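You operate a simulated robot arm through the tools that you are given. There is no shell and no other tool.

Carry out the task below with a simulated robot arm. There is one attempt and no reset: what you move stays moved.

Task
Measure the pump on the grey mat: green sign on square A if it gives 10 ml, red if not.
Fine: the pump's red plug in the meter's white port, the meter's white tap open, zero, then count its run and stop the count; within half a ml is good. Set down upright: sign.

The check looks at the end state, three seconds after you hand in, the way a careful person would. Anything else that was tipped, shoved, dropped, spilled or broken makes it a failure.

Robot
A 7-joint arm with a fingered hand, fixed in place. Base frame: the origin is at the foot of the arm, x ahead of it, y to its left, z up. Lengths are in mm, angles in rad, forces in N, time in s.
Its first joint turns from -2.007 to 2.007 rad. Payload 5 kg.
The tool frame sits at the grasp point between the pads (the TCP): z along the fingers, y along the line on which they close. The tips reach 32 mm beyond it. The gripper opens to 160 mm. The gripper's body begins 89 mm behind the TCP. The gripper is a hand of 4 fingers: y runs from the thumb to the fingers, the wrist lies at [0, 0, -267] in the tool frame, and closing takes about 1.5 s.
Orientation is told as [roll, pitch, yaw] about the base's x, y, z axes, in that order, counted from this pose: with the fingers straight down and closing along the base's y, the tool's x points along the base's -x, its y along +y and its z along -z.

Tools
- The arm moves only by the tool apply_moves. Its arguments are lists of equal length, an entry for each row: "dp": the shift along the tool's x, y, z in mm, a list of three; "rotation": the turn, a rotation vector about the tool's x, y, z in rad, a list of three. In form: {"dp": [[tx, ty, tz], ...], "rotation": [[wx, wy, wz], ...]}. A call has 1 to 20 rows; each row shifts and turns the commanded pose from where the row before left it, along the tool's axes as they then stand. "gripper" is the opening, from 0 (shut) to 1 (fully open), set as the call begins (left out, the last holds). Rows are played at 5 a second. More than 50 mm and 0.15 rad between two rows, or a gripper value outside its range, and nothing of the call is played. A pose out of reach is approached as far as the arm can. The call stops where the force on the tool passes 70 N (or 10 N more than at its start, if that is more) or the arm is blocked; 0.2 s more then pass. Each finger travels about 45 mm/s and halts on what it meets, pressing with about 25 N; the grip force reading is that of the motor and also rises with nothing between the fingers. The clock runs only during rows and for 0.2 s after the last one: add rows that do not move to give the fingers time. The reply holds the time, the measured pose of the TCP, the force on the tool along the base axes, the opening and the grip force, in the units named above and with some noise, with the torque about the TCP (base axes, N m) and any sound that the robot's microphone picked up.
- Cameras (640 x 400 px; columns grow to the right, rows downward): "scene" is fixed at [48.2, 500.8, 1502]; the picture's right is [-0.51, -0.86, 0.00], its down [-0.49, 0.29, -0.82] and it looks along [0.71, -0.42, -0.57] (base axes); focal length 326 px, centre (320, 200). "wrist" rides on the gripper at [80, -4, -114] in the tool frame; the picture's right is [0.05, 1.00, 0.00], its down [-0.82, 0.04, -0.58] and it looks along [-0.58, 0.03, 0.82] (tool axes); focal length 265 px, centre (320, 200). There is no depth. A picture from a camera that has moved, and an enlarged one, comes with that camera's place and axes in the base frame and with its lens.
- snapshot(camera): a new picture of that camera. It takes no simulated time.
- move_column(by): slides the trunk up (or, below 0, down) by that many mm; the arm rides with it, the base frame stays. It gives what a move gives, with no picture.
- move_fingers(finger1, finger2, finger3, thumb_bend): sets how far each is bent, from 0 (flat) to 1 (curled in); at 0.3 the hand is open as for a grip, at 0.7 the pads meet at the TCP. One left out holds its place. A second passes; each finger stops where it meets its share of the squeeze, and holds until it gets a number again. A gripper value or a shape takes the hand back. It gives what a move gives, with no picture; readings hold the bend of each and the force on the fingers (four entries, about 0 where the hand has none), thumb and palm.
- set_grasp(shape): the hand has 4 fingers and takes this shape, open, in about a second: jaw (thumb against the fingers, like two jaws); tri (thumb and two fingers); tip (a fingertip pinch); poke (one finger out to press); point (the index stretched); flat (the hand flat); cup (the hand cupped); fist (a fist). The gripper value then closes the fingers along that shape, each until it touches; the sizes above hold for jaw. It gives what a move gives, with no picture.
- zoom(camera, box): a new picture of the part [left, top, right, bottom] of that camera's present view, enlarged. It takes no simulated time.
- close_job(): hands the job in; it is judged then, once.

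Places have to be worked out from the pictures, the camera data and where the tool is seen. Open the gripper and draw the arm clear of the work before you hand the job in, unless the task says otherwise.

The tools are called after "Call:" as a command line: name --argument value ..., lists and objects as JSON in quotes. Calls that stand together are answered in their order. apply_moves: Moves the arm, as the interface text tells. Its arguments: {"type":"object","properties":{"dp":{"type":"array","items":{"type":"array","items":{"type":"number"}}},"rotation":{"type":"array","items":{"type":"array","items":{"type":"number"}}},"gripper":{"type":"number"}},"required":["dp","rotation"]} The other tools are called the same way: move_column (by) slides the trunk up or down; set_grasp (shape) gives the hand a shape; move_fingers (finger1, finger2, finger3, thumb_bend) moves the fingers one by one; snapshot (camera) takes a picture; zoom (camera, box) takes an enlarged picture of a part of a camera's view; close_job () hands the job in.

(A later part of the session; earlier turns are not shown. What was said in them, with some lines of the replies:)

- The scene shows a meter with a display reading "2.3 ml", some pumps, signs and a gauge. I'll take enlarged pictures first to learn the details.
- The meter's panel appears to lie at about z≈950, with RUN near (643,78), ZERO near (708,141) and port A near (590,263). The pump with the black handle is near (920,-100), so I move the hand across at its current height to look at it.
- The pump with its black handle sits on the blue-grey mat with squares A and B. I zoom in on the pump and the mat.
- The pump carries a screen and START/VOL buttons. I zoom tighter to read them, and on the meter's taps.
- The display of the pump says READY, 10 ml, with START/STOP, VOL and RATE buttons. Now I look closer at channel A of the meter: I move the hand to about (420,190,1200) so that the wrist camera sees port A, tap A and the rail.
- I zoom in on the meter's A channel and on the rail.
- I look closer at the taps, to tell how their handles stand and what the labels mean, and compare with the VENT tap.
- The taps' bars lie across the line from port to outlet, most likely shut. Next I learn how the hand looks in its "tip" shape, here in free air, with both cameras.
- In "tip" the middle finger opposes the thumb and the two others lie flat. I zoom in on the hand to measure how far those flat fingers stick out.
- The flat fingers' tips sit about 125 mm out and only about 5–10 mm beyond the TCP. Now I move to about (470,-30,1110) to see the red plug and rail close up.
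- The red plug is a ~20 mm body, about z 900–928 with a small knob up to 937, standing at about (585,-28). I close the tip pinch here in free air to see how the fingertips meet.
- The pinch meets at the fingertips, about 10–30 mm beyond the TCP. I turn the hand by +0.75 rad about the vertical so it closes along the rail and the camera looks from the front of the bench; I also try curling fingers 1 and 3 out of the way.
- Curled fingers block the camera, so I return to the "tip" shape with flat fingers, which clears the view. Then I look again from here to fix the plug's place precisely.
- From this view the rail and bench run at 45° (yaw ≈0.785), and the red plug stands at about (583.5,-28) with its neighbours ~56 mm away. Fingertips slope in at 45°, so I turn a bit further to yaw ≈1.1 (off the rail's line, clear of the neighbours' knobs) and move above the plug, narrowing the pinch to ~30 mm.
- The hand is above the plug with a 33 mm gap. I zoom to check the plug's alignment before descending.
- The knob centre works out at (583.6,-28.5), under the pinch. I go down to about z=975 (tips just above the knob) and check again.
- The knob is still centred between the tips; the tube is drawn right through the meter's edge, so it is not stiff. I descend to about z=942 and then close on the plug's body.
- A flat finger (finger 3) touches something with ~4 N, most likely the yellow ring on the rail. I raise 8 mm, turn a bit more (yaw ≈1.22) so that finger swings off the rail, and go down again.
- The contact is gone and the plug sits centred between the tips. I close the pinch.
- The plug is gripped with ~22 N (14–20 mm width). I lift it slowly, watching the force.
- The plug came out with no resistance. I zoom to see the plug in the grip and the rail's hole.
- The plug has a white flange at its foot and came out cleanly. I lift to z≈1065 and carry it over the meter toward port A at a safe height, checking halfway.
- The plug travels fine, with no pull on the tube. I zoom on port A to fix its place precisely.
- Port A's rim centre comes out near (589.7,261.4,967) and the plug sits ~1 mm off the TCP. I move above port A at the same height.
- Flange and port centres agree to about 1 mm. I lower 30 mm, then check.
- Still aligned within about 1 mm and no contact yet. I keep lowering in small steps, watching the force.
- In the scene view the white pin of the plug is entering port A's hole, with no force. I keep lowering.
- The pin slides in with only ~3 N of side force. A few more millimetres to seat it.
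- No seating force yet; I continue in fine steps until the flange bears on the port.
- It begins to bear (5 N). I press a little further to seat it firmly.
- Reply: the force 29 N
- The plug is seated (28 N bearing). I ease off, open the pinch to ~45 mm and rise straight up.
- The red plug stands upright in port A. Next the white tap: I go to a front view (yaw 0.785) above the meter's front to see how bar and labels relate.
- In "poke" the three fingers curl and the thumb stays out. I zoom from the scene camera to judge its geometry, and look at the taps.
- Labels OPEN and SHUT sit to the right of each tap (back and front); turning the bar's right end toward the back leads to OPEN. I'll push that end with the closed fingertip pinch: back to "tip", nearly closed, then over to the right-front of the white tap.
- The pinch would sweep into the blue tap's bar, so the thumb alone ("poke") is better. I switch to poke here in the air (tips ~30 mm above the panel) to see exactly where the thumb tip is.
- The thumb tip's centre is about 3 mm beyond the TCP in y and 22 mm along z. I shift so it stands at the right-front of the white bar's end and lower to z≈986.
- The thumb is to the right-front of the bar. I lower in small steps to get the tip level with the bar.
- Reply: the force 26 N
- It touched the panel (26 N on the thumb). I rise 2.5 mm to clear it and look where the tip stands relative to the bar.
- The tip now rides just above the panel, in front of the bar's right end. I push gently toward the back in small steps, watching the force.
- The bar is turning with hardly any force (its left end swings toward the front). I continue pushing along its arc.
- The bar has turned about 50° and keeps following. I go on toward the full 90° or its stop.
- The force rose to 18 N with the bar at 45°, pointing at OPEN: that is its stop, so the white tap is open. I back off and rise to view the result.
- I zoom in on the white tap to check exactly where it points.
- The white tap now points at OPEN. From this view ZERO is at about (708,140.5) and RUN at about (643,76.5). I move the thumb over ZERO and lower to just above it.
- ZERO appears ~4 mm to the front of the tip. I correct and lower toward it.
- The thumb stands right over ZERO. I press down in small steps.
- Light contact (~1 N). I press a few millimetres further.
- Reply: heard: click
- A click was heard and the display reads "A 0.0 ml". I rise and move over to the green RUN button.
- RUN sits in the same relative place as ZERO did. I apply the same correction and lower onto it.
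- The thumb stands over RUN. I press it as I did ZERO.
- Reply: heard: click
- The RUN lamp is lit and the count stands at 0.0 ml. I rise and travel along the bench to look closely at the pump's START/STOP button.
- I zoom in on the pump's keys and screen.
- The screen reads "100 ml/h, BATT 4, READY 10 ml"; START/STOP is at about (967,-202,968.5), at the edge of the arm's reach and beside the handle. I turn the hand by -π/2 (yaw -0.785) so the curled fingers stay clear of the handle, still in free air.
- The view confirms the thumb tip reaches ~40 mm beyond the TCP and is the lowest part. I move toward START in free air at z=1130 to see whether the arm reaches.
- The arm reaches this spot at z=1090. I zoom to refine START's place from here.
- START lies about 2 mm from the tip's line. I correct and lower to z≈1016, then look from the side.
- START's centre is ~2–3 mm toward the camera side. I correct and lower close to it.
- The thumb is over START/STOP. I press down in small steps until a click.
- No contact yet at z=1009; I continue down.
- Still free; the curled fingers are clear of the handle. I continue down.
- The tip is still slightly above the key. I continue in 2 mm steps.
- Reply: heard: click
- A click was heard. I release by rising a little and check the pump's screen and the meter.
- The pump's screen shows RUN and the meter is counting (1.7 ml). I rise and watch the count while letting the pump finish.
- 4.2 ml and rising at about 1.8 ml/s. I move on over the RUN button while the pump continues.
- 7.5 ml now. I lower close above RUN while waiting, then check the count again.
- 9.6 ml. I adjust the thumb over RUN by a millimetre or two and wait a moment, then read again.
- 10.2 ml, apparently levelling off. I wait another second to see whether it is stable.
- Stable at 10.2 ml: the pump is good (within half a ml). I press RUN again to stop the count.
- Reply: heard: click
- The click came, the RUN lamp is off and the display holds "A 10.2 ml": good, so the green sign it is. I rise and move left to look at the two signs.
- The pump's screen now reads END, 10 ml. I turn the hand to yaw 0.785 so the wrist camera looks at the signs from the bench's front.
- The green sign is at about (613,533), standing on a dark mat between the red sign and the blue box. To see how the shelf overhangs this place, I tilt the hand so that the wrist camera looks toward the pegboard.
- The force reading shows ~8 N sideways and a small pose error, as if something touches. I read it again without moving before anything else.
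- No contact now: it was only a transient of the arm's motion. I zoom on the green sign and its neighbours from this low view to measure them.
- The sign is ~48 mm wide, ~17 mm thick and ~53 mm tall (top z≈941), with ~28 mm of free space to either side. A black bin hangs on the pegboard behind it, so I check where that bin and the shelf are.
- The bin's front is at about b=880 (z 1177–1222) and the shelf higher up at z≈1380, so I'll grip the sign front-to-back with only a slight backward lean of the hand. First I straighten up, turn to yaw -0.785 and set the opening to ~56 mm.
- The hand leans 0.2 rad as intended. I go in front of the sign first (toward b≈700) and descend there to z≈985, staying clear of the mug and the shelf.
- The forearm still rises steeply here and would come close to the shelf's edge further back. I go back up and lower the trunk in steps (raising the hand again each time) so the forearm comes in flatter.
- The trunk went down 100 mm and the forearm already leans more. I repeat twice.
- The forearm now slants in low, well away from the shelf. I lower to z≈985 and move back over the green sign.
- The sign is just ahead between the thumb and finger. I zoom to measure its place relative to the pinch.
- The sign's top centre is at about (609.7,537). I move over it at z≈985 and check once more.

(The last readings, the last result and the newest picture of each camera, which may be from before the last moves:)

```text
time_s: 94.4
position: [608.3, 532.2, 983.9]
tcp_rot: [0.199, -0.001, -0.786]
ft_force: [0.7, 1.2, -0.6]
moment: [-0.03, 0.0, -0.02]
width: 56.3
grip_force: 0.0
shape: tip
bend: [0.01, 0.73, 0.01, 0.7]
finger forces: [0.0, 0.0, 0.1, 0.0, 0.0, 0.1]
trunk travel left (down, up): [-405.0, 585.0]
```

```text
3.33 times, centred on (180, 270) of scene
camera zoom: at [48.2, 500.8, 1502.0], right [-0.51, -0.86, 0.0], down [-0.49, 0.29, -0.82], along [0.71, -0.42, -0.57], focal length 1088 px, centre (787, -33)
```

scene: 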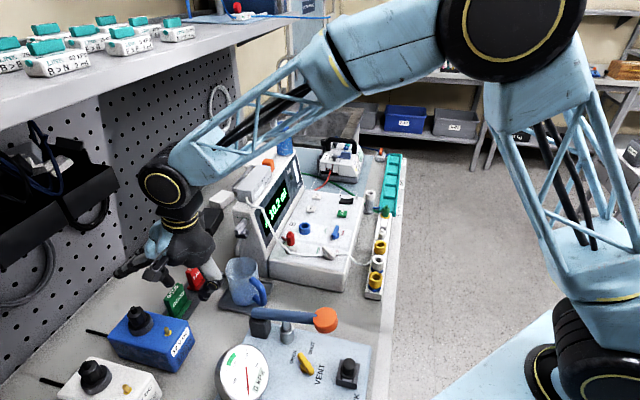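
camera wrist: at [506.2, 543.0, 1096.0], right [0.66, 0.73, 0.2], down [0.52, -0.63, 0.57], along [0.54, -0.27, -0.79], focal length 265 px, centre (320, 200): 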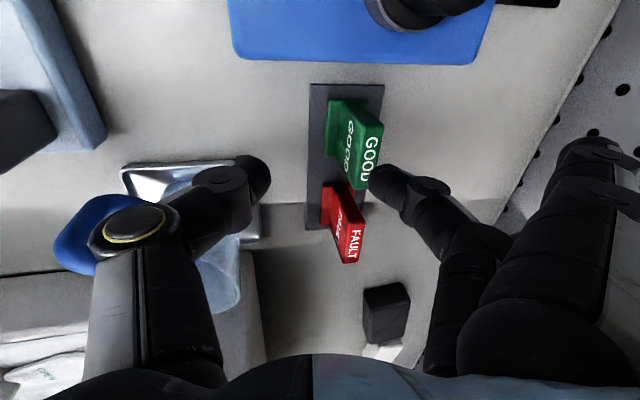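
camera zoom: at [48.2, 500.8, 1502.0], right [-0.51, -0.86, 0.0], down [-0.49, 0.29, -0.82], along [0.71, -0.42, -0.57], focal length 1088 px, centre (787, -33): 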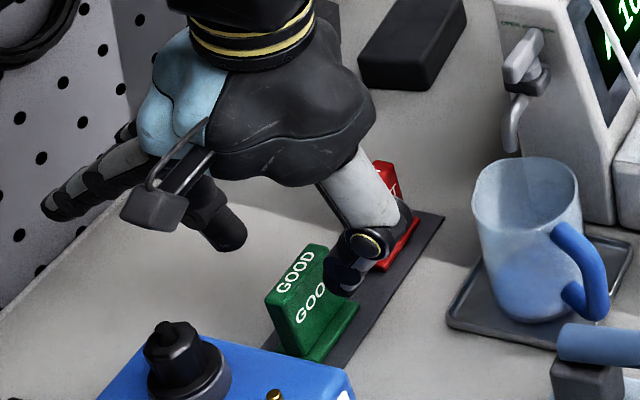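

The sign is centred between thumb and finger. I descend ~35 mm to grip its upper plate.

Call:
apply_moves --dp '[[0, -2.3, 11.6], [0, -2.3, 11.6], [0, -2.3, 11.6], [0, 0, 0]]' --rotation '[[0, 0, 0], [0, 0, 0], [0, 0, 0], [0, 0, 0]]'

Call:
zoom --camera "wrist" --box '[250, 70, 430, 270]'

Call:
zoom --camera "scene" --box '[100, 210, 260, 330]'

```text
time_s: 95.4
position: [606.2, 531.8, 948.8]
tcp_rot: [0.199, -0.001, -0.787]
ft_force: [0.1, -0.1, 0.8]
moment: [0.02, -0.02, 0.02]
width: 56.3
grip_force: 0.0
shape: tip
bend: [0.01, 0.73, 0.01, 0.7]
finger forces: [0.0, 0.0, 0.0, 0.1, 0.1, 0.0]
trunk travel left (down, up): [-405.0, 585.0]
```

```text
2.00 times, centred on (340, 170) of wrist
camera zoom: at [530.9, 570.9, 1059.2], right [0.66, 0.73, 0.2], down [0.52, -0.63, 0.57], along [0.54, -0.27, -0.79], focal length 531 px, centre (280, 260)
```

zoom: 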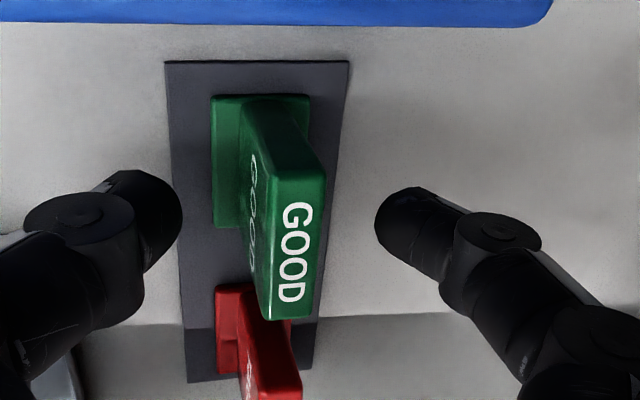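

```text
3.33 times, centred on (180, 270) of scene
camera zoom: at [48.2, 500.8, 1502.0], right [-0.51, -0.86, 0.0], down [-0.49, 0.29, -0.82], along [0.71, -0.42, -0.57], focal length 1088 px, centre (787, -33)
```

zoom: 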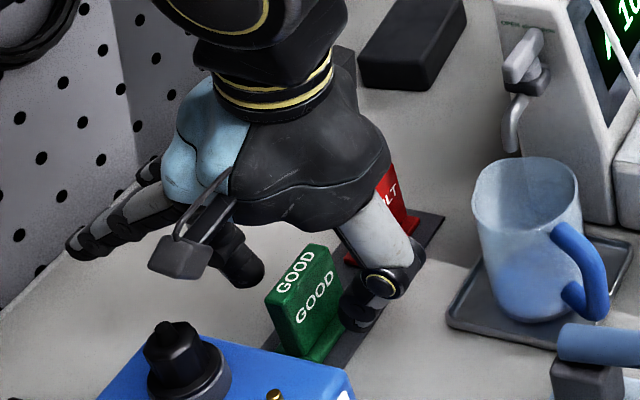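

The fingertips stand at the plate's upper third. I close the pinch (target 0.04 keeps the other fingers flat).

Call:
apply_moves --dp '[[0, 0, 0], [0, 0, 0], [0, 0, 0], [0, 0, 0], [0, 0, 0], [0, 0, 0], [0, 0, 0]]' --rotation '[[0, 0, 0], [0, 0, 0], [0, 0, 0], [0, 0, 0], [0, 0, 0], [0, 0, 0], [0, 0, 0]]' --gripper 0.04

Call:
zoom --camera "wrist" --box '[250, 70, 430, 270]'

Call:
zoom --camera "scene" --box '[100, 210, 260, 330]'

```text
time_s: 97.0
position: [605.5, 532.0, 949.0]
tcp_rot: [0.198, 0.001, -0.785]
ft_force: [0.0, 0.1, -0.3]
moment: [0.01, -0.01, -0.01]
width: 10.9
grip_force: 25.1
shape: tip
bend: [0.28, 0.72, 0.28, 0.7]
finger forces: [0.1, 22.0, 0.0, 0.1, 22.1, 0.1]
trunk travel left (down, up): [-405.0, 585.0]
```

```text
2.00 times, centred on (340, 170) of wrist
camera zoom: at [530.9, 570.9, 1059.3], right [0.66, 0.73, 0.2], down [0.52, -0.63, 0.57], along [0.54, -0.27, -0.79], focal length 531 px, centre (280, 260)
```

zoom: 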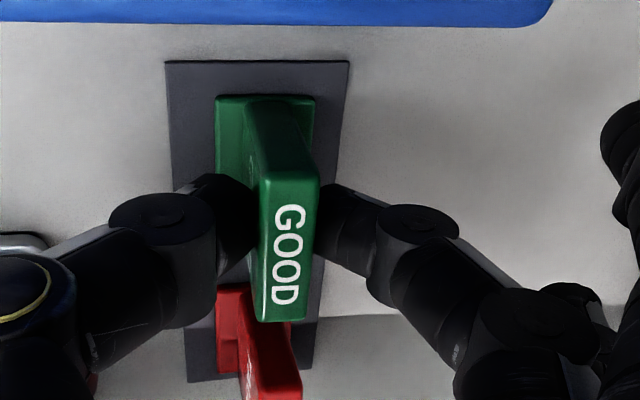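

```text
3.33 times, centred on (180, 270) of scene
camera zoom: at [48.2, 500.8, 1502.0], right [-0.51, -0.86, 0.0], down [-0.49, 0.29, -0.82], along [0.71, -0.42, -0.57], focal length 1088 px, centre (787, -33)
```

zoom: 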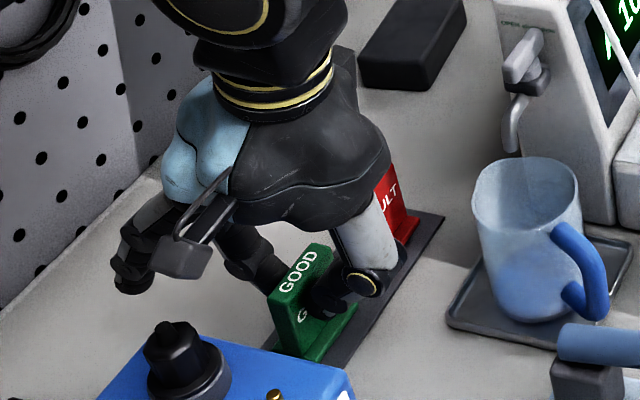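

The sign is gripped with 22 N. I lift slowly and check that it comes along upright.

Call:
apply_moves --dp '[[0, 1, -4.9], [0, 2, -9.8], [0, 3, -14.7], [0, 0, 0]]' --rotation '[[0, 0, 0], [0, 0, 0], [0, 0, 0], [0, 0, 0]]'

Call:
zoom --camera "wrist" --box '[250, 70, 430, 270]'

Call:
zoom --camera "scene" --box '[100, 210, 260, 330]'

```text
time_s: 98.0
position: [605.6, 533.1, 978.5]
tcp_rot: [0.2, -0.001, -0.786]
ft_force: [-0.5, -0.2, 0.0]
moment: [0.03, 0.0, -0.01]
width: 10.8
grip_force: 25.5
shape: tip
bend: [0.28, 0.72, 0.28, 0.7]
finger forces: [0.0, 22.1, 0.1, 0.0, 22.0, 0.0]
trunk travel left (down, up): [-405.0, 585.0]
```

```text
2.00 times, centred on (340, 170) of wrist
camera zoom: at [530.4, 571.6, 1089.4], right [0.66, 0.73, 0.2], down [0.52, -0.63, 0.57], along [0.54, -0.27, -0.79], focal length 531 px, centre (280, 260)
```

zoom: 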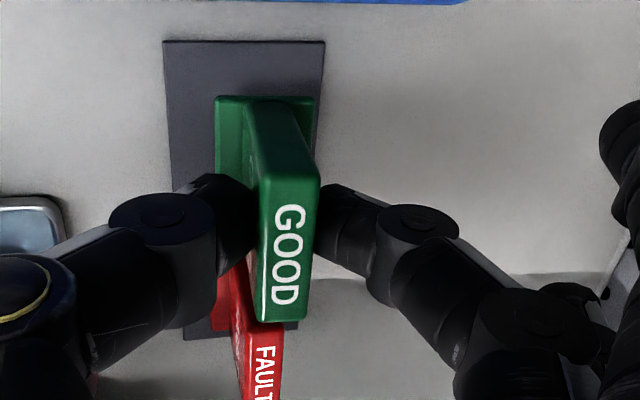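

```text
3.33 times, centred on (180, 270) of scene
camera zoom: at [48.2, 500.8, 1502.0], right [-0.51, -0.86, 0.0], down [-0.49, 0.29, -0.82], along [0.71, -0.42, -0.57], focal length 1088 px, centre (787, -33)
```

zoom: 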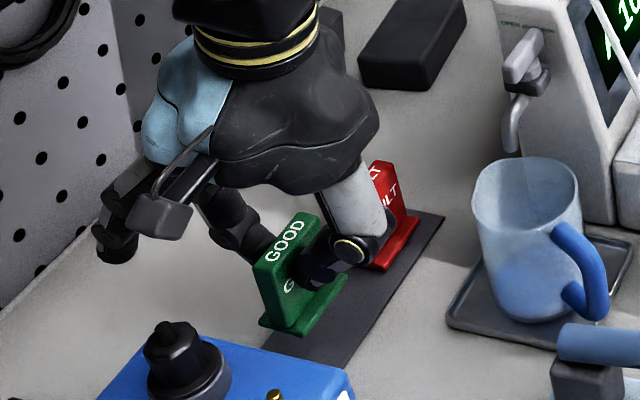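

The sign is lifted clean and stays upright. I bring it out toward the bench's front while rising, away from the shelf and over the mug.

Call:
apply_moves --dp '[[0, 6, -29.4], [0, -31.3, -34.4], [0, -31.3, -34.4], [0, -31.3, -34.4], [0, -31.3, -34.4], [0, -31.2, -13.8], [0, -31.2, -13.8], [0, -31.2, -13.8], [0, 0, 0]]' --rotation '[[0, 0, 0], [0, 0, 0], [0, 0, 0], [0, 0, 0], [0, 0, 0], [0, 0, 0], [0, 0, 0], [0, 0, 0], [0, 0, 0]]'

Call:
snapshot --camera "scene"

Call:
snapshot --camera "wrist"

```text
time_s: 100.0
position: [427.7, 356.9, 1141.5]
tcp_rot: [0.2, 0.0, -0.785]
ft_force: [0.1, 0.1, -0.4]
moment: [0.01, -0.02, 0.02]
width: 11.0
grip_force: 24.6
shape: tip
bend: [0.28, 0.72, 0.28, 0.7]
finger forces: [0.0, 22.1, 0.0, 0.0, 22.1, 0.1]
trunk travel left (down, up): [-405.0, 585.0]
```

```text
taken
```

scene: 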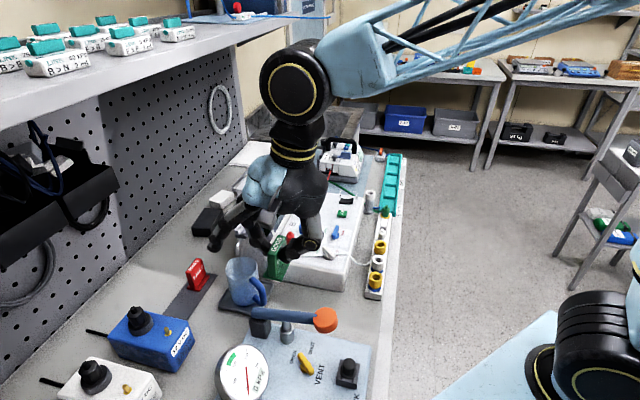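

```text
taken
camera wrist: at [352.8, 394.6, 1252.0], right [0.66, 0.73, 0.2], down [0.52, -0.63, 0.57], along [0.54, -0.27, -0.79], focal length 265 px, centre (320, 200)
```

wrist: 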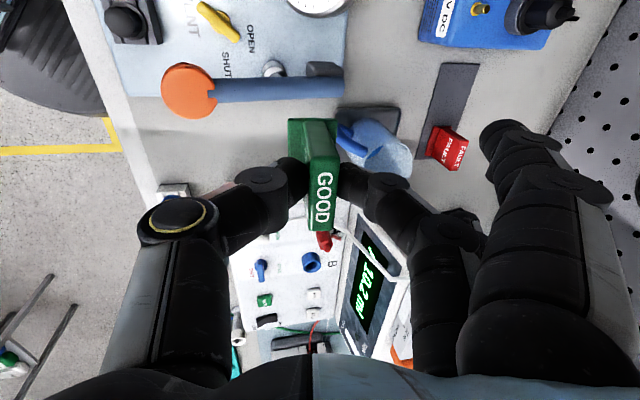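

Everything is in order. I travel along the bench toward the mat and stop short of square A to look at it.

Call:
apply_moves --dp '[[-46.7, 0, 0], [-46.7, 0, 0], [-46.7, 0, 0], [-46.7, 0, 0], [-46.7, 0, 0], [-46.7, 0, 0], [-46.7, 0, 0], [-46.7, 0, 0], [-46.7, 0, 0], [0, 0, 0]]' --rotation '[[0, 0, 0], [0, 0, 0], [0, 0, 0], [0, 0, 0], [0, 0, 0], [0, 0, 0], [0, 0, 0], [0, 0, 0], [0, 0, 0], [0, 0, 0]]'

Call:
snapshot --camera "wrist"

Call:
snapshot --camera "scene"

Call:
zoom --camera "scene" --box '[280, 120, 410, 230]'

```text
time_s: 102.2
position: [726.9, 56.8, 1142.1]
tcp_rot: [0.198, 0.0, -0.786]
ft_force: [-0.1, -0.4, 0.0]
moment: [0.02, 0.02, 0.01]
width: 10.8
grip_force: 24.7
shape: tip
bend: [0.28, 0.72, 0.28, 0.7]
finger forces: [0.0, 21.9, 0.0, 0.0, 22.0, 0.0]
trunk travel left (down, up): [-405.0, 585.0]
```

```text
taken
camera wrist: at [651.0, 94.9, 1253.0], right [0.66, 0.73, 0.2], down [0.53, -0.63, 0.57], along [0.54, -0.27, -0.79], focal length 265 px, centre (320, 200)
```

wrist: 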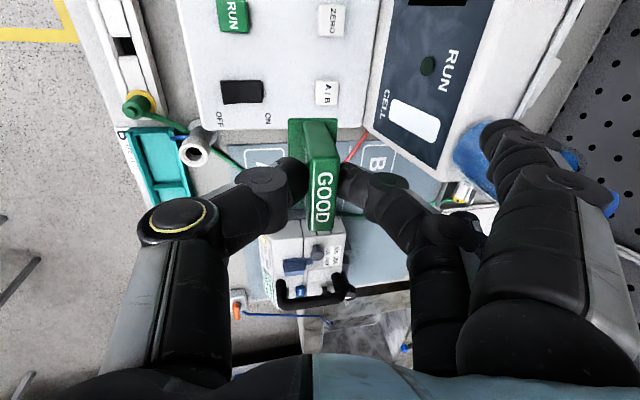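

```text
taken
```

scene: 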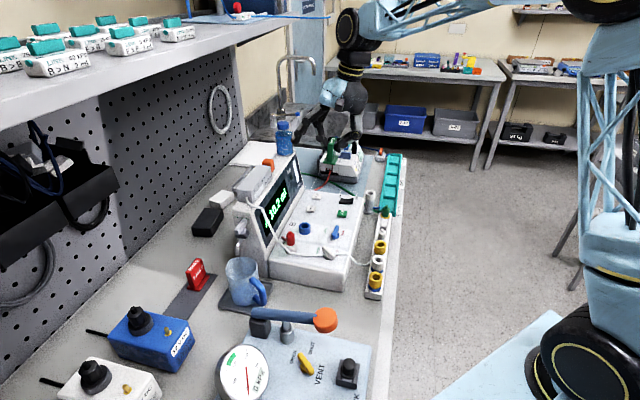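

```text
3.64 times, centred on (345, 175) of scene
camera zoom: at [48.2, 500.8, 1502.0], right [-0.51, -0.86, 0.0], down [-0.49, 0.29, -0.82], along [0.71, -0.42, -0.57], focal length 1187 px, centre (229, 291)
```

zoom: 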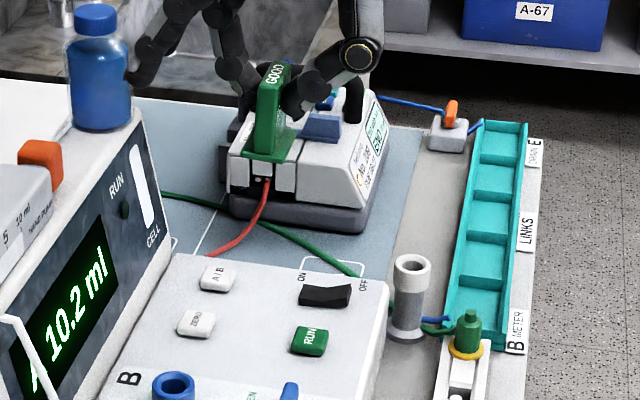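

The sign travels well. Square A is hidden behind the thumb here, so I step back 75 mm along the bench to see the square and the green tube near it.

Call:
apply_moves --dp '[[38, 0, 0], [38, 0, 0], [0, 0, 0]]' --rotation '[[0, 0, 0], [0, 0, 0], [0, 0, 0]]'

Call:
zoom --camera "wrist" --box '[180, 60, 420, 260]'

Call:
zoom --camera "wrist" --box '[200, 120, 300, 200]'

```text
time_s: 103.0
position: [672.1, 109.1, 1142.5]
tcp_rot: [0.2, 0.0, -0.786]
ft_force: [-0.2, -0.3, 0.4]
moment: [0.0, 0.0, -0.02]
width: 10.7
grip_force: 24.8
shape: tip
bend: [0.28, 0.72, 0.28, 0.7]
finger forces: [0.0, 21.9, 0.0, 0.0, 21.9, 0.0]
trunk travel left (down, up): [-405.0, 585.0]
```

```text
2.00 times, centred on (300, 160) of wrist
camera zoom: at [596.0, 148.4, 1252.7], right [0.66, 0.73, 0.2], down [0.52, -0.63, 0.57], along [0.54, -0.27, -0.79], focal length 531 px, centre (360, 280)
```

zoom: 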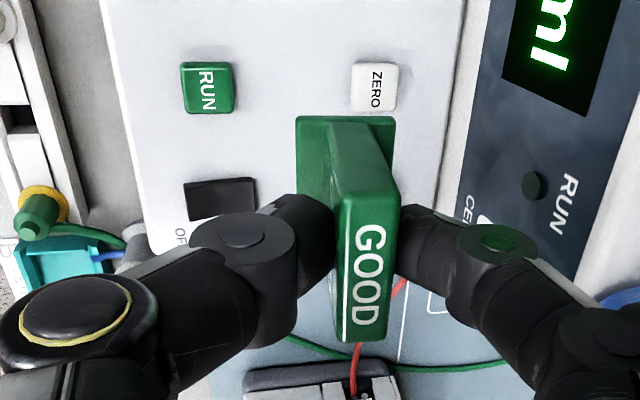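

```text
5.00 times, centred on (250, 160) of wrist
camera zoom: at [596.0, 148.4, 1252.7], right [0.66, 0.73, 0.2], down [0.52, -0.63, 0.57], along [0.54, -0.27, -0.79], focal length 1327 px, centre (670, 400)
```

zoom: 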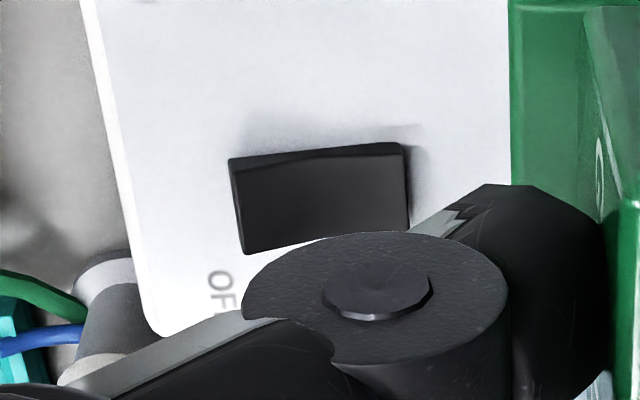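

Wrong way: square A will show in the upper part of the view once the hand is directly beside it. I move forward along the bench to e≈594.

Call:
apply_moves --dp '[[-39.2, 0, 0], [-39.2, 0, 0], [-39.2, 0, 0], [-39.2, 0, 0], [-39.2, 0, 0], [0, 0, 0]]' --rotation '[[0, 0, 0], [0, 0, 0], [0, 0, 0], [0, 0, 0], [0, 0, 0], [0, 0, 0]]'

Call:
zoom --camera "wrist" --box '[180, 40, 420, 240]'

Call:
zoom --camera "scene" --box '[280, 120, 410, 230]'

```text
time_s: 104.4
position: [811.9, -26.9, 1139.1]
tcp_rot: [0.2, 0.0, -0.786]
ft_force: [1.0, 0.2, -0.6]
moment: [-0.04, 0.02, 0.01]
width: 10.6
grip_force: 25.1
shape: tip
bend: [0.28, 0.72, 0.28, 0.7]
finger forces: [0.0, 21.9, 0.0, 0.0, 21.9, 0.0]
trunk travel left (down, up): [-405.0, 585.0]
```

```text
2.00 times, centred on (300, 140) of wrist
camera zoom: at [736.8, 11.3, 1250.3], right [0.66, 0.73, 0.2], down [0.53, -0.63, 0.57], along [0.54, -0.27, -0.79], focal length 531 px, centre (360, 320)
```

zoom: 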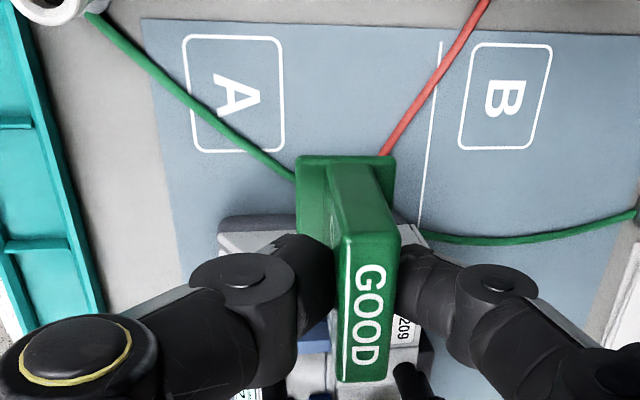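

```text
3.64 times, centred on (345, 175) of scene
camera zoom: at [48.2, 500.8, 1502.0], right [-0.51, -0.86, 0.0], down [-0.49, 0.29, -0.82], along [0.71, -0.42, -0.57], focal length 1187 px, centre (229, 291)
```

zoom: 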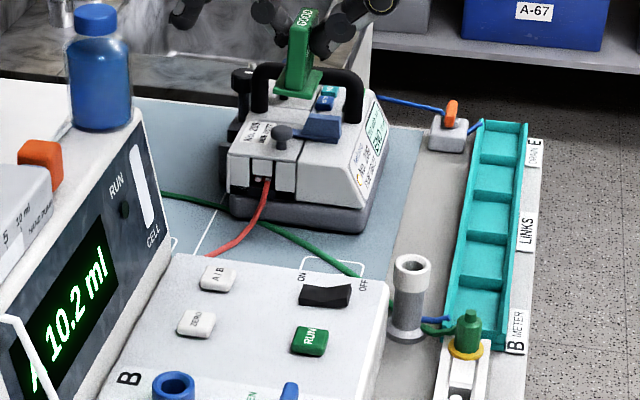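

Now I see square A clearly (e 562–631, b 500–556 along the bench axes); the green tube crosses only its front-right corner. The sign pitched ~4° forward in the grip, so I level it by turning the hand 0.077 rad, shift over the tube-free part of the square and descend to z≈1000.

Call:
apply_moves --dp '[[0, 0, 0], [5.5, -20.1, -2.5], [0, -4.3, 34.7], [0, -4.3, 34.7], [0, -4.3, 34.7], [0, -4.3, 34.7], [0, 0, 0]]' --rotation '[[0.077, 0, 0], [0, 0, 0], [0, 0, 0], [0, 0, 0], [0, 0, 0], [0, 0, 0], [0, 0, 0]]'

Call:
snapshot --camera "wrist"

Call:
zoom --camera "wrist" --box '[200, 60, 440, 260]'

Call:
zoom --camera "scene" --box '[280, 120, 410, 230]'

```text
time_s: 106.0
position: [790.9, -39.8, 1002.3]
tcp_rot: [0.12, -0.001, -0.784]
ft_force: [0.3, 0.0, 0.1]
moment: [0.0, 0.0, 0.03]
width: 10.5
grip_force: 25.5
shape: tip
bend: [0.28, 0.72, 0.28, 0.7]
finger forces: [0.0, 21.9, 0.0, 0.0, 21.9, 0.0]
trunk travel left (down, up): [-405.0, 585.0]
```

```text
taken
camera wrist: at [722.1, 6.2, 1114.1], right [0.66, 0.74, 0.12], down [0.56, -0.6, 0.58], along [0.5, -0.32, -0.81], focal length 265 px, centre (320, 200)
```

wrist: 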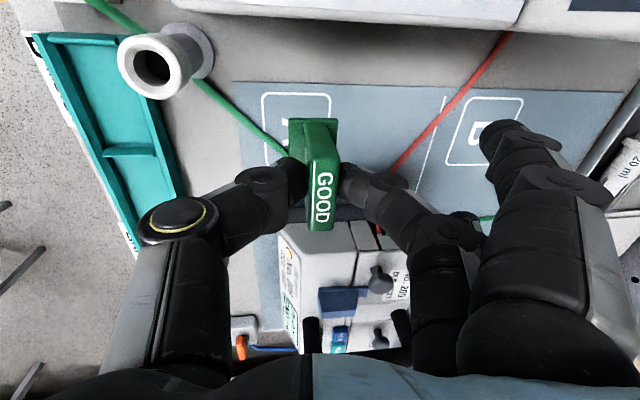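

```text
2.00 times, centred on (320, 160) of wrist
camera zoom: at [722.1, 6.2, 1114.1], right [0.66, 0.74, 0.12], down [0.56, -0.6, 0.58], along [0.5, -0.32, -0.81], focal length 531 px, centre (320, 280)
```

zoom: 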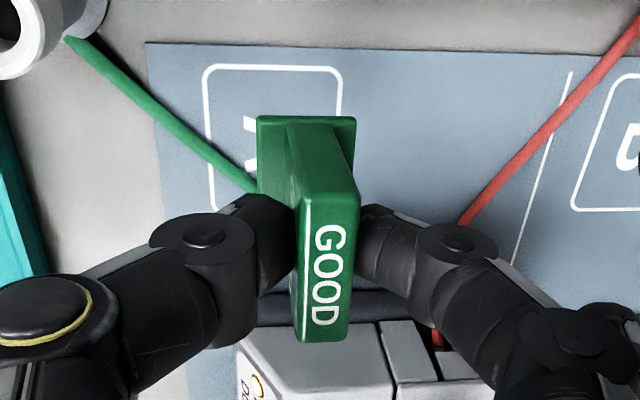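

```text
3.64 times, centred on (345, 175) of scene
camera zoom: at [48.2, 500.8, 1502.0], right [-0.51, -0.86, 0.0], down [-0.49, 0.29, -0.82], along [0.71, -0.42, -0.57], focal length 1187 px, centre (229, 291)
```

zoom: 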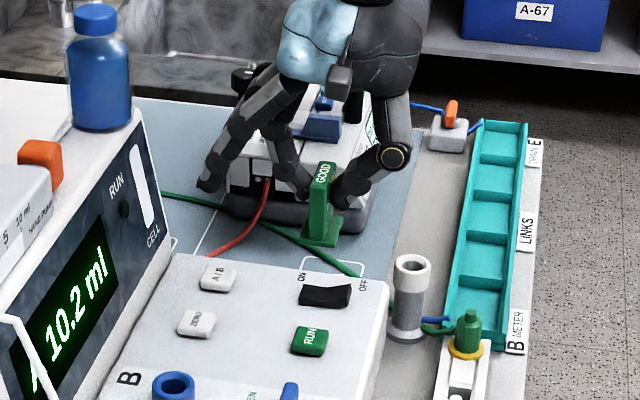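

The sign is level now (base and plate line up as when it stood). I nudge 2–3 mm to stay inside the square and clear of the tube, then lower to just above the mat.

Call:
apply_moves --dp '[[-2, 3, 0.4], [0, -2.5, 20], [0, -2.3, 18], [0, 0, 0]]' --rotation '[[0, 0, 0], [0, 0, 0], [0, 0, 0], [0, 0, 0]]'

Call:
zoom --camera "wrist" --box '[200, 60, 440, 260]'

Call:
zoom --camera "scene" --box '[300, 140, 390, 220]'

```text
time_s: 107.0
position: [796.0, -37.4, 963.6]
tcp_rot: [0.122, 0.0, -0.785]
ft_force: [-0.3, 0.0, 0.1]
moment: [0.01, 0.02, 0.0]
width: 10.6
grip_force: 25.0
shape: tip
bend: [0.28, 0.72, 0.28, 0.7]
finger forces: [0.0, 21.9, 0.0, 0.0, 21.9, 0.0]
trunk travel left (down, up): [-405.0, 585.0]
```

```text
2.00 times, centred on (320, 160) of wrist
camera zoom: at [726.7, 7.2, 1076.2], right [0.66, 0.74, 0.12], down [0.56, -0.6, 0.58], along [0.5, -0.32, -0.81], focal length 531 px, centre (320, 280)
```

zoom: 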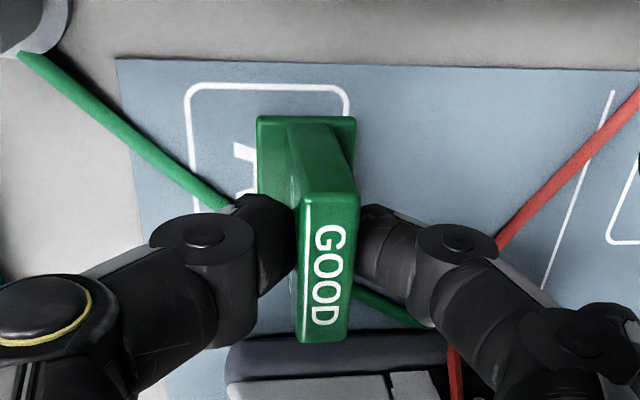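

```text
5.00 times, centred on (345, 180) of scene
camera zoom: at [48.2, 500.8, 1502.0], right [-0.51, -0.86, 0.0], down [-0.49, 0.29, -0.82], along [0.71, -0.42, -0.57], focal length 1632 px, centre (195, 300)
```

zoom: 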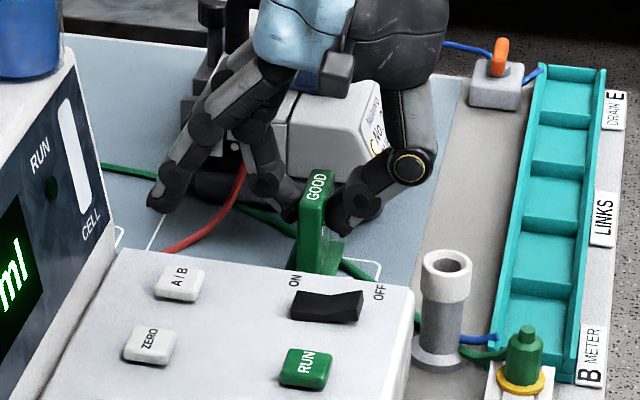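

The sign hovers ~15 mm above the mat; its front-right corner would just graze the green tube, so I shift 2 mm left and 1 mm back, then lower in small steps to touch-down.

Call:
apply_moves --dp '[[2, 1, 0.1], [0, -0.6, 5], [0, -0.5, 4], [0, 0, 0]]' --rotation '[[0, 0, 0], [0, 0, 0], [0, 0, 0], [0, 0, 0]]'

Call:
apply_moves --dp '[[0, -0.25, 2], [0, 0, 0]]' --rotation '[[0, 0, 0], [0, 0, 0]]'

```text
time_s: 108.0
position: [795.5, -35.0, 953.5]
tcp_rot: [0.122, 0.0, -0.785]
ft_force: [-0.2, 0.6, 0.3]
moment: [-0.01, 0.0, -0.04]
width: 10.6
grip_force: 24.9
shape: tip
bend: [0.28, 0.72, 0.28, 0.7]
finger forces: [0.1, 21.8, 0.0, 0.0, 22.0, 0.0]
trunk travel left (down, up): [-405.0, 585.0]
```

```text
time_s: 108.6
position: [796.5, -35.0, 951.8]
tcp_rot: [0.122, 0.0, -0.787]
ft_force: [1.2, -0.2, -0.7]
moment: [-0.01, 0.02, 0.01]
width: 10.5
grip_force: 25.2
shape: tip
bend: [0.28, 0.72, 0.28, 0.7]
finger forces: [0.0, 21.9, 0.0, 0.0, 22.0, 0.1]
trunk travel left (down, up): [-405.0, 585.0]
```

No contact yet at z≈952. I look, then continue with 1–2 mm steps.

Call:
zoom --camera "wrist" --box '[200, 60, 440, 260]'

Call:
apply_moves --dp '[[0, -0.25, 2], [0, 0, 0]]' --rotation '[[0, 0, 0], [0, 0, 0]]'

```text
2.00 times, centred on (320, 160) of wrist
camera zoom: at [727.1, 10.2, 1064.5], right [0.66, 0.74, 0.12], down [0.56, -0.6, 0.58], along [0.5, -0.32, -0.81], focal length 531 px, centre (320, 280)
```

zoom: 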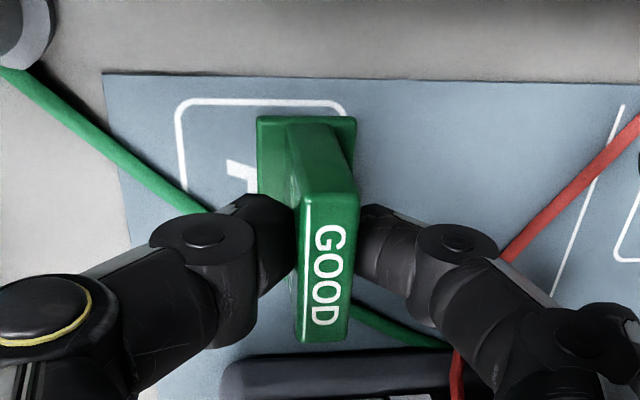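

```text
time_s: 109.2
position: [796.3, -36.9, 951.3]
tcp_rot: [0.123, 0.0, -0.786]
ft_force: [-0.5, 0.1, -0.8]
moment: [-0.01, -0.02, -0.03]
width: 10.7
grip_force: 24.9
shape: tip
bend: [0.28, 0.72, 0.28, 0.7]
finger forces: [0.1, 21.9, 0.1, 0.1, 21.9, 0.0]
trunk travel left (down, up): [-405.0, 585.0]
```

The base is right at the square's back-left part. I continue lowering in 1.5 mm steps until the force shows touch-down.

Call:
apply_moves --dp '[[0, -0.7, 1.5], [0, 0, 0]]' --rotation '[[0, 0, 0], [0, 0, 0]]'

Call:
apply_moves --dp '[[0, -0.7, 1.5], [0, 0, 0]]' --rotation '[[0, 0, 0], [0, 0, 0]]'

```text
time_s: 109.8
position: [796.5, -35.4, 950.0]
tcp_rot: [0.123, 0.0, -0.785]
ft_force: [-0.3, 0.1, -0.8]
moment: [-0.01, -0.01, 0.04]
width: 10.6
grip_force: 24.9
shape: tip
bend: [0.28, 0.72, 0.28, 0.7]
finger forces: [0.0, 21.8, 0.1, 0.1, 21.9, 0.1]
trunk travel left (down, up): [-405.0, 585.0]
```

```text
time_s: 110.4
position: [795.2, -35.2, 947.1]
tcp_rot: [0.123, -0.002, -0.785]
ft_force: [-0.8, 0.5, 0.1]
moment: [0.03, -0.01, 0.02]
width: 10.4
grip_force: 24.8
shape: tip
bend: [0.28, 0.72, 0.28, 0.7]
finger forces: [0.1, 21.9, 0.1, 0.0, 21.8, 0.1]
trunk travel left (down, up): [-405.0, 585.0]
```

Still free at z≈947; I go on carefully.

Call:
apply_moves --dp '[[0, -0.2, 1.2], [0, 0, 0]]' --rotation '[[0, 0, 0], [0, 0, 0]]'

Call:
zoom --camera "wrist" --box '[220, 90, 420, 230]'

Call:
zoom --camera "scene" --box '[320, 150, 380, 210]'

```text
time_s: 111.0
position: [795.6, -36.1, 946.1]
tcp_rot: [0.124, 0.0, -0.786]
ft_force: [0.1, 0.0, 1.9]
moment: [0.01, 0.0, -0.01]
width: 10.6
grip_force: 25.3
shape: tip
bend: [0.28, 0.72, 0.28, 0.7]
finger forces: [0.0, 22.1, 0.1, 0.1, 22.2, 0.1]
trunk travel left (down, up): [-405.0, 585.0]
```

```text
2.86 times, centred on (320, 160) of wrist
camera zoom: at [726.0, 8.9, 1058.9], right [0.66, 0.74, 0.12], down [0.56, -0.6, 0.58], along [0.5, -0.32, -0.81], focal length 758 px, centre (320, 314)
```

zoom: 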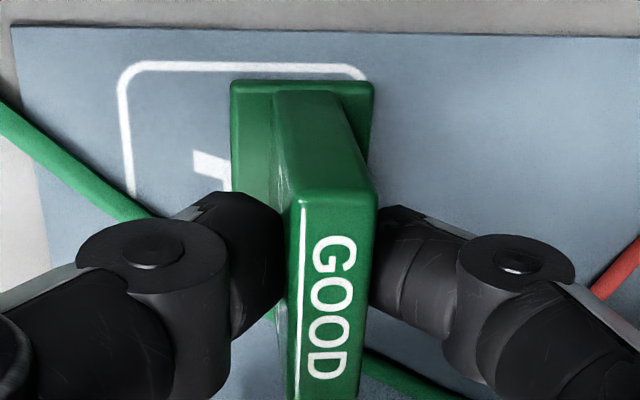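

```text
6.67 times, centred on (350, 180) of scene
camera zoom: at [48.2, 500.8, 1502.0], right [-0.51, -0.86, 0.0], down [-0.49, 0.29, -0.82], along [0.71, -0.42, -0.57], focal length 2176 px, centre (120, 333)
```

zoom: 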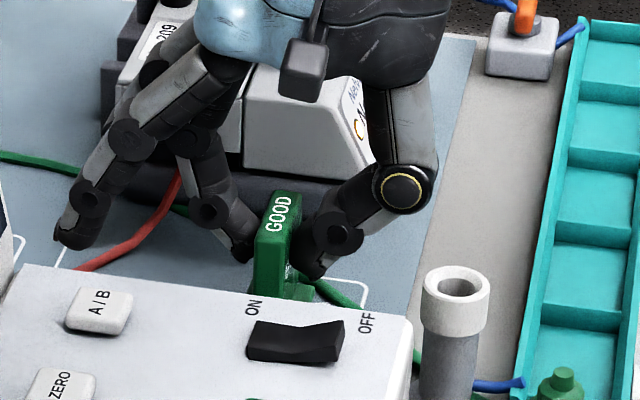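

It touches down (2 N). The base's back edge lies ~2 mm over the square's line while the tube is well clear, so I lift 2 mm, shift 2.5 mm to the front and set down again.

Call:
apply_moves --dp '[[0, 0.3, -2.5], [-0.5, -2.5, -0.3], [0, -0.2, 1.5], [0, 0, 0]]' --rotation '[[0, 0, 0], [0, 0, 0], [0, 0, 0], [0, 0, 0]]'

Call:
apply_moves --dp '[[0, -0.15, 1.2], [0, 0, 0]]' --rotation '[[0, 0, 0], [0, 0, 0]]'

Call:
zoom --camera "wrist" --box '[220, 90, 420, 230]'

```text
time_s: 112.0
position: [793.6, -38.3, 946.5]
tcp_rot: [0.123, -0.001, -0.785]
ft_force: [-0.7, -0.2, 0.4]
moment: [0.01, 0.01, 0.0]
width: 10.4
grip_force: 24.8
shape: tip
bend: [0.28, 0.72, 0.28, 0.7]
finger forces: [0.0, 22.1, 0.0, 0.0, 22.1, 0.1]
trunk travel left (down, up): [-405.0, 585.0]
```

```text
time_s: 112.6
position: [795.6, -38.9, 947.0]
tcp_rot: [0.123, -0.001, -0.787]
ft_force: [-1.5, -0.7, 6.6]
moment: [-0.02, 0.02, -0.01]
width: 11.1
grip_force: 25.2
shape: tip
bend: [0.28, 0.72, 0.28, 0.7]
finger forces: [0.0, 23.1, 0.1, 0.0, 25.1, 0.0]
trunk travel left (down, up): [-405.0, 585.0]
```

```text
2.86 times, centred on (320, 160) of wrist
camera zoom: at [724.8, 6.7, 1058.5], right [0.66, 0.74, 0.12], down [0.56, -0.6, 0.58], along [0.5, -0.32, -0.81], focal length 758 px, centre (320, 314)
```

zoom: 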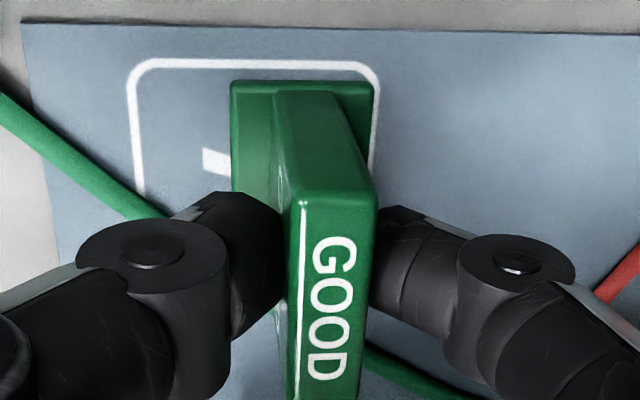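

The sign stands on the mat with ~6 N bearing. I open the pinch.

Call:
apply_moves --dp '[[0, 0, 0], [0, 0, 0], [0, 0, 0], [0, 0, 0], [0, 0, 0], [0, 0, 0], [0, 0, 0]]' --rotation '[[0, 0, 0], [0, 0, 0], [0, 0, 0], [0, 0, 0], [0, 0, 0], [0, 0, 0], [0, 0, 0]]' --gripper 0.3

Call:
zoom --camera "wrist" --box '[220, 90, 420, 230]'

Call:
zoom --camera "scene" --box '[320, 150, 380, 210]'

```text
time_s: 114.2
position: [794.1, -38.0, 944.7]
tcp_rot: [0.121, 0.0, -0.784]
ft_force: [0.3, -0.2, -0.2]
moment: [-0.01, -0.01, 0.01]
width: 47.6
grip_force: 0.0
shape: tip
bend: [0.01, 0.73, 0.01, 0.7]
finger forces: [0.1, 0.0, 0.0, 0.1, 0.0, 0.1]
trunk travel left (down, up): [-405.0, 585.0]
```

```text
2.86 times, centred on (320, 160) of wrist
camera zoom: at [725.2, 6.9, 1057.8], right [0.66, 0.74, 0.12], down [0.56, -0.6, 0.58], along [0.5, -0.32, -0.81], focal length 758 px, centre (320, 314)
```

zoom: 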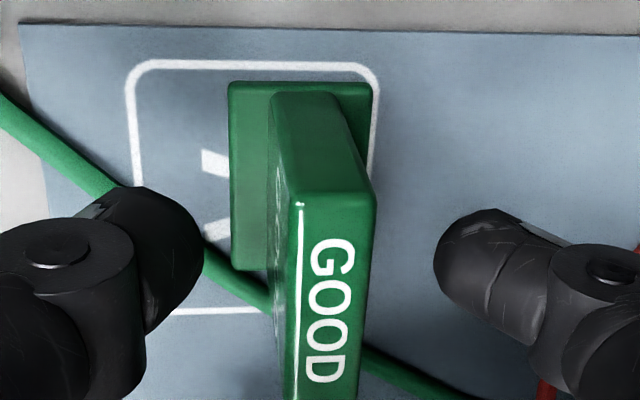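

```text
6.67 times, centred on (350, 180) of scene
camera zoom: at [48.2, 500.8, 1502.0], right [-0.51, -0.86, 0.0], down [-0.49, 0.29, -0.82], along [0.71, -0.42, -0.57], focal length 2176 px, centre (120, 333)
```

zoom: 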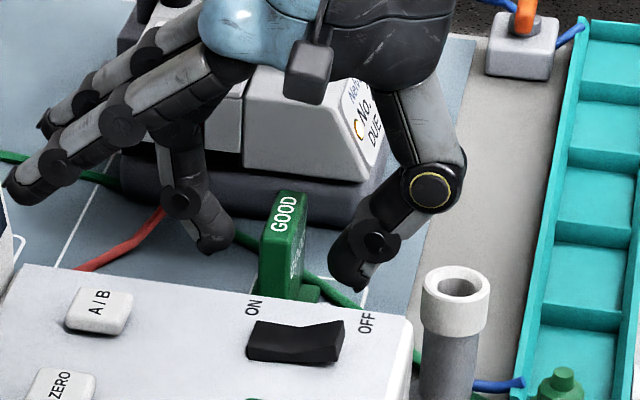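

The green sign stands upright on square A, released. I rise straight up and away.

Call:
apply_moves --dp '[[0, 1.2, -9.9], [0, 2.5, -19.9], [0, 4.9, -39.7], [0, 4.9, -39.7], [0, 4.9, -39.7], [0, 4.9, -39.7], [0, 0, 0]]' --rotation '[[0, 0, 0], [0, 0, 0], [0, 0, 0], [0, 0, 0], [0, 0, 0], [0, 0, 0], [0, 0, 0]]'

Call:
snapshot --camera "wrist"

Call:
snapshot --camera "scene"

Call:
zoom --camera "scene" --box '[280, 120, 410, 230]'

```text
time_s: 115.8
position: [795.2, -35.9, 1137.4]
tcp_rot: [0.123, 0.0, -0.783]
ft_force: [-0.8, -0.2, -0.9]
moment: [-0.02, 0.0, 0.01]
width: 47.7
grip_force: 0.1
shape: tip
bend: [0.01, 0.73, 0.01, 0.7]
finger forces: [0.0, 0.0, 0.0, 0.1, 0.0, 0.0]
trunk travel left (down, up): [-405.0, 585.0]
```

```text
taken
camera wrist: at [725.4, 8.2, 1249.7], right [0.66, 0.74, 0.12], down [0.56, -0.6, 0.58], along [0.5, -0.32, -0.81], focal length 265 px, centre (320, 200)
```

wrist: 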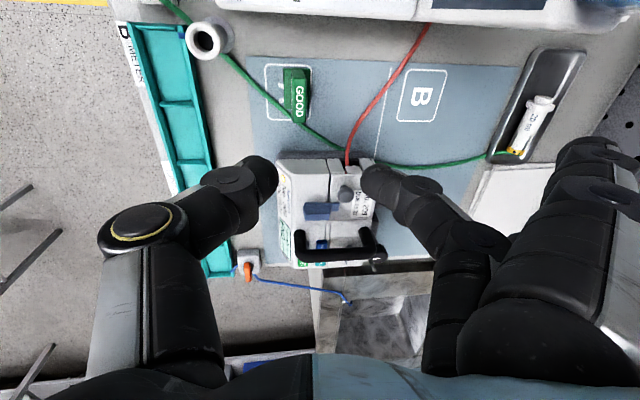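

```text
taken
```

scene: 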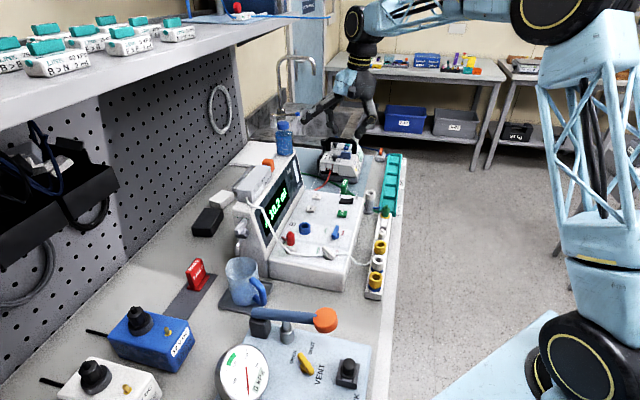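

```text
3.64 times, centred on (345, 175) of scene
camera zoom: at [48.2, 500.8, 1502.0], right [-0.51, -0.86, 0.0], down [-0.49, 0.29, -0.82], along [0.71, -0.42, -0.57], focal length 1187 px, centre (229, 291)
```

zoom: 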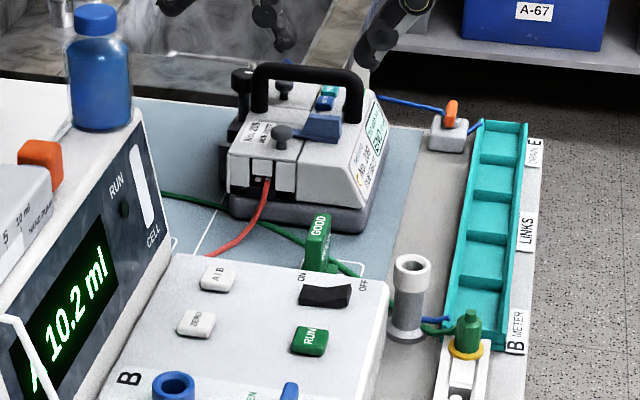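

The sign stands on square A, the display still shows 10.2 ml. I zoom to check its placement, and the rail and other things, for any disturbance.

Call:
zoom --camera "wrist" --box '[220, 30, 420, 170]'

Call:
zoom --camera "scene" --box '[220, 170, 400, 310]'

Call:
zoom --camera "scene" --box '[60, 230, 400, 400]'

```text
2.86 times, centred on (320, 100) of wrist
camera zoom: at [725.4, 8.2, 1249.7], right [0.66, 0.74, 0.12], down [0.56, -0.6, 0.58], along [0.5, -0.32, -0.81], focal length 758 px, centre (320, 486)
```

zoom: 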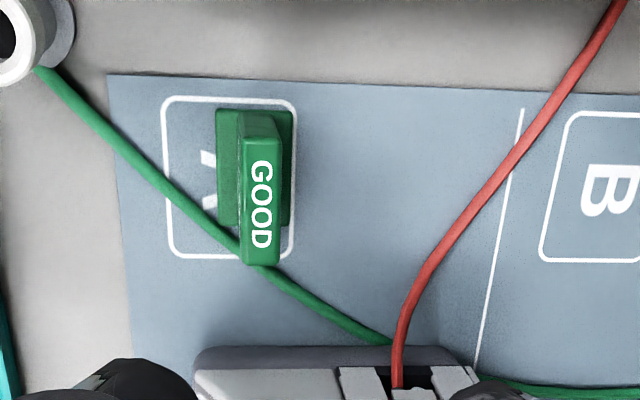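

```text
2.86 times, centred on (310, 240) of scene
camera zoom: at [48.2, 500.8, 1502.0], right [-0.51, -0.86, 0.0], down [-0.49, 0.29, -0.82], along [0.71, -0.42, -0.57], focal length 933 px, centre (349, 86)
```

zoom: 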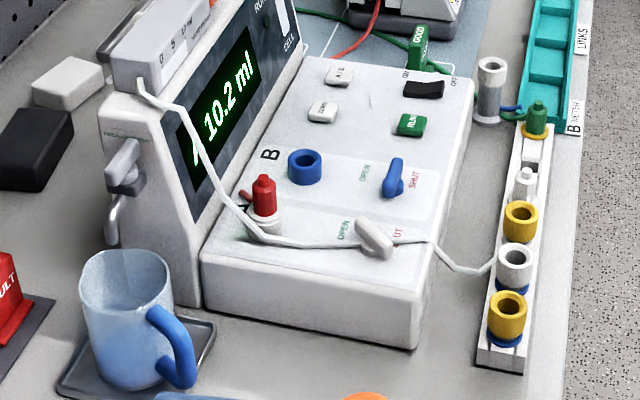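

```text
1.88 times, centred on (230, 315) of scene
camera zoom: at [48.2, 500.8, 1502.0], right [-0.51, -0.86, 0.0], down [-0.49, 0.29, -0.82], along [0.71, -0.42, -0.57], focal length 614 px, centre (489, -16)
```

zoom: 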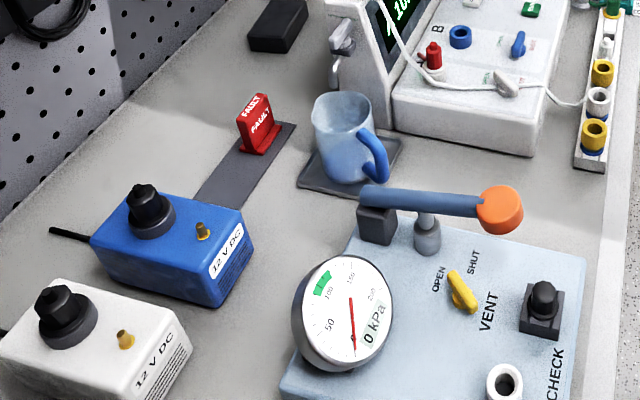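

All things stand as they were, plug seated, tap open, count stopped at 10.2 ml, sign upright on A. I draw the arm clear over the bench's front and open the hand.

Call:
apply_moves --dp '[[0, -38.7, -12.8], [0, -38.7, -12.8], [0, -38.7, -12.8], [0, -38.7, -12.8], [0, -38.7, -12.8], [0, 0, 0]]' --rotation '[[0, 0, 0], [0, 0, 0], [0, 0, 0], [0, 0, 0], [0, 0, 0], [0, 0, 0]]'

Call:
apply_moves --dp '[[0, 0, 0], [0, 0, 0], [0, 0, 0], [0, 0, 0], [0, 0, 0], [0, 0, 0], [0, 0, 0], [0, 0, 0]]' --rotation '[[0, 0, 0], [0, 0, 0], [0, 0, 0], [0, 0, 0], [0, 0, 0], [0, 0, 0], [0, 0, 0], [0, 0, 0]]' --gripper 1.0

Call:
snapshot --camera "scene"

Call:
zoom --camera "scene" --box '[230, 120, 410, 260]'

```text
time_s: 117.2
position: [651.8, -178.3, 1175.8]
tcp_rot: [0.121, 0.0, -0.785]
ft_force: [0.6, 0.7, 0.1]
moment: [0.02, 0.0, 0.0]
width: 47.9
grip_force: 0.0
shape: tip
bend: [0.01, 0.73, 0.01, 0.7]
finger forces: [0.0, 0.1, 0.1, 0.0, 0.1, 0.1]
trunk travel left (down, up): [-405.0, 585.0]
```

```text
time_s: 119.0
position: [653.3, -179.4, 1175.8]
tcp_rot: [0.123, 0.0, -0.784]
ft_force: [0.1, 1.4, -0.2]
moment: [-0.02, -0.01, -0.01]
width: 159.9
grip_force: 0.1
shape: tip
bend: [0.01, 0.3, 0.01, 0.3]
finger forces: [0.1, 0.1, 0.0, 0.0, 0.0, 0.1]
trunk travel left (down, up): [-405.0, 585.0]
```

```text
taken
```

scene: 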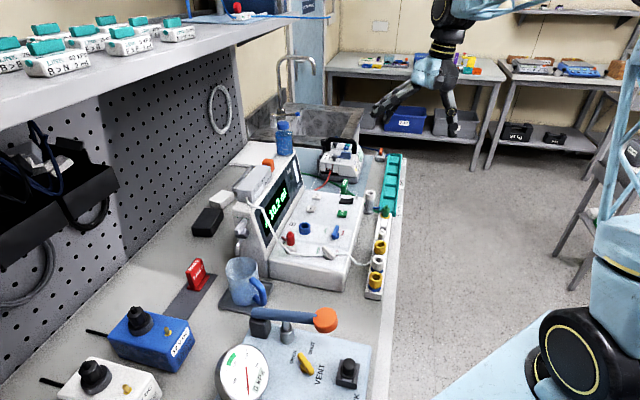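

```text
2.86 times, centred on (320, 190) of scene
camera zoom: at [48.2, 500.8, 1502.0], right [-0.51, -0.86, 0.0], down [-0.49, 0.29, -0.82], along [0.71, -0.42, -0.57], focal length 933 px, centre (320, 229)
```

zoom: 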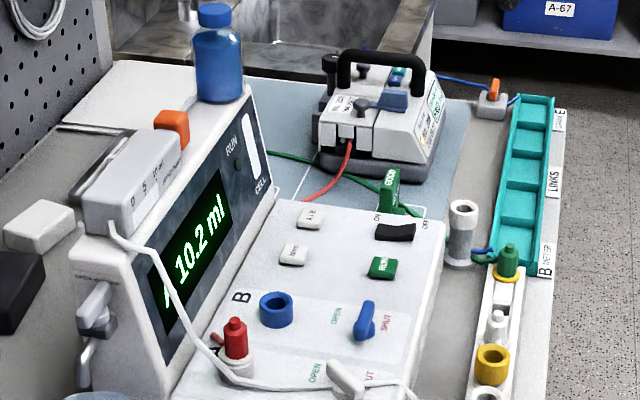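

The arm is clear and open, the sign stands upright on square A, and the meter holds 10.2 ml with the count stopped. I hand the job in.

Call:
close_job

```text
The job is handed in.
```

The pump gave 10.2 ml, within half a ml of 10, so the green sign now stands upright on square A. I've handed the job in; no verdict has come back yet.

- **Measurement:** I moved the pump's red plug from the rail to the meter's white port and opened the white tap to its stop at OPEN. Then I zeroed the meter, ran the pump until its screen read END, and stopped the count. The reading held steady at 10.2 ml before and after I stopped it.
- **Sign:** it faces the front of the bench, toward the back-left of the square. The green tube crosses the square's front-right corner, so I placed the sign clear of it; it sits right beside the tube.
- **What I left in place:** the red plug is still in the white port and the white tap is still open.
- **Contact along the way:** a finger rested on the yellow ring on the rail with about 4 N while I was reaching for the plug, and I backed off. In the pictures afterwards the ring and everything else looked unmoved.
- **Arm:** I lowered the trunk 320 mm to reach under the shelf and did not raise it again. The arm is drawn clear of the work with the hand open.
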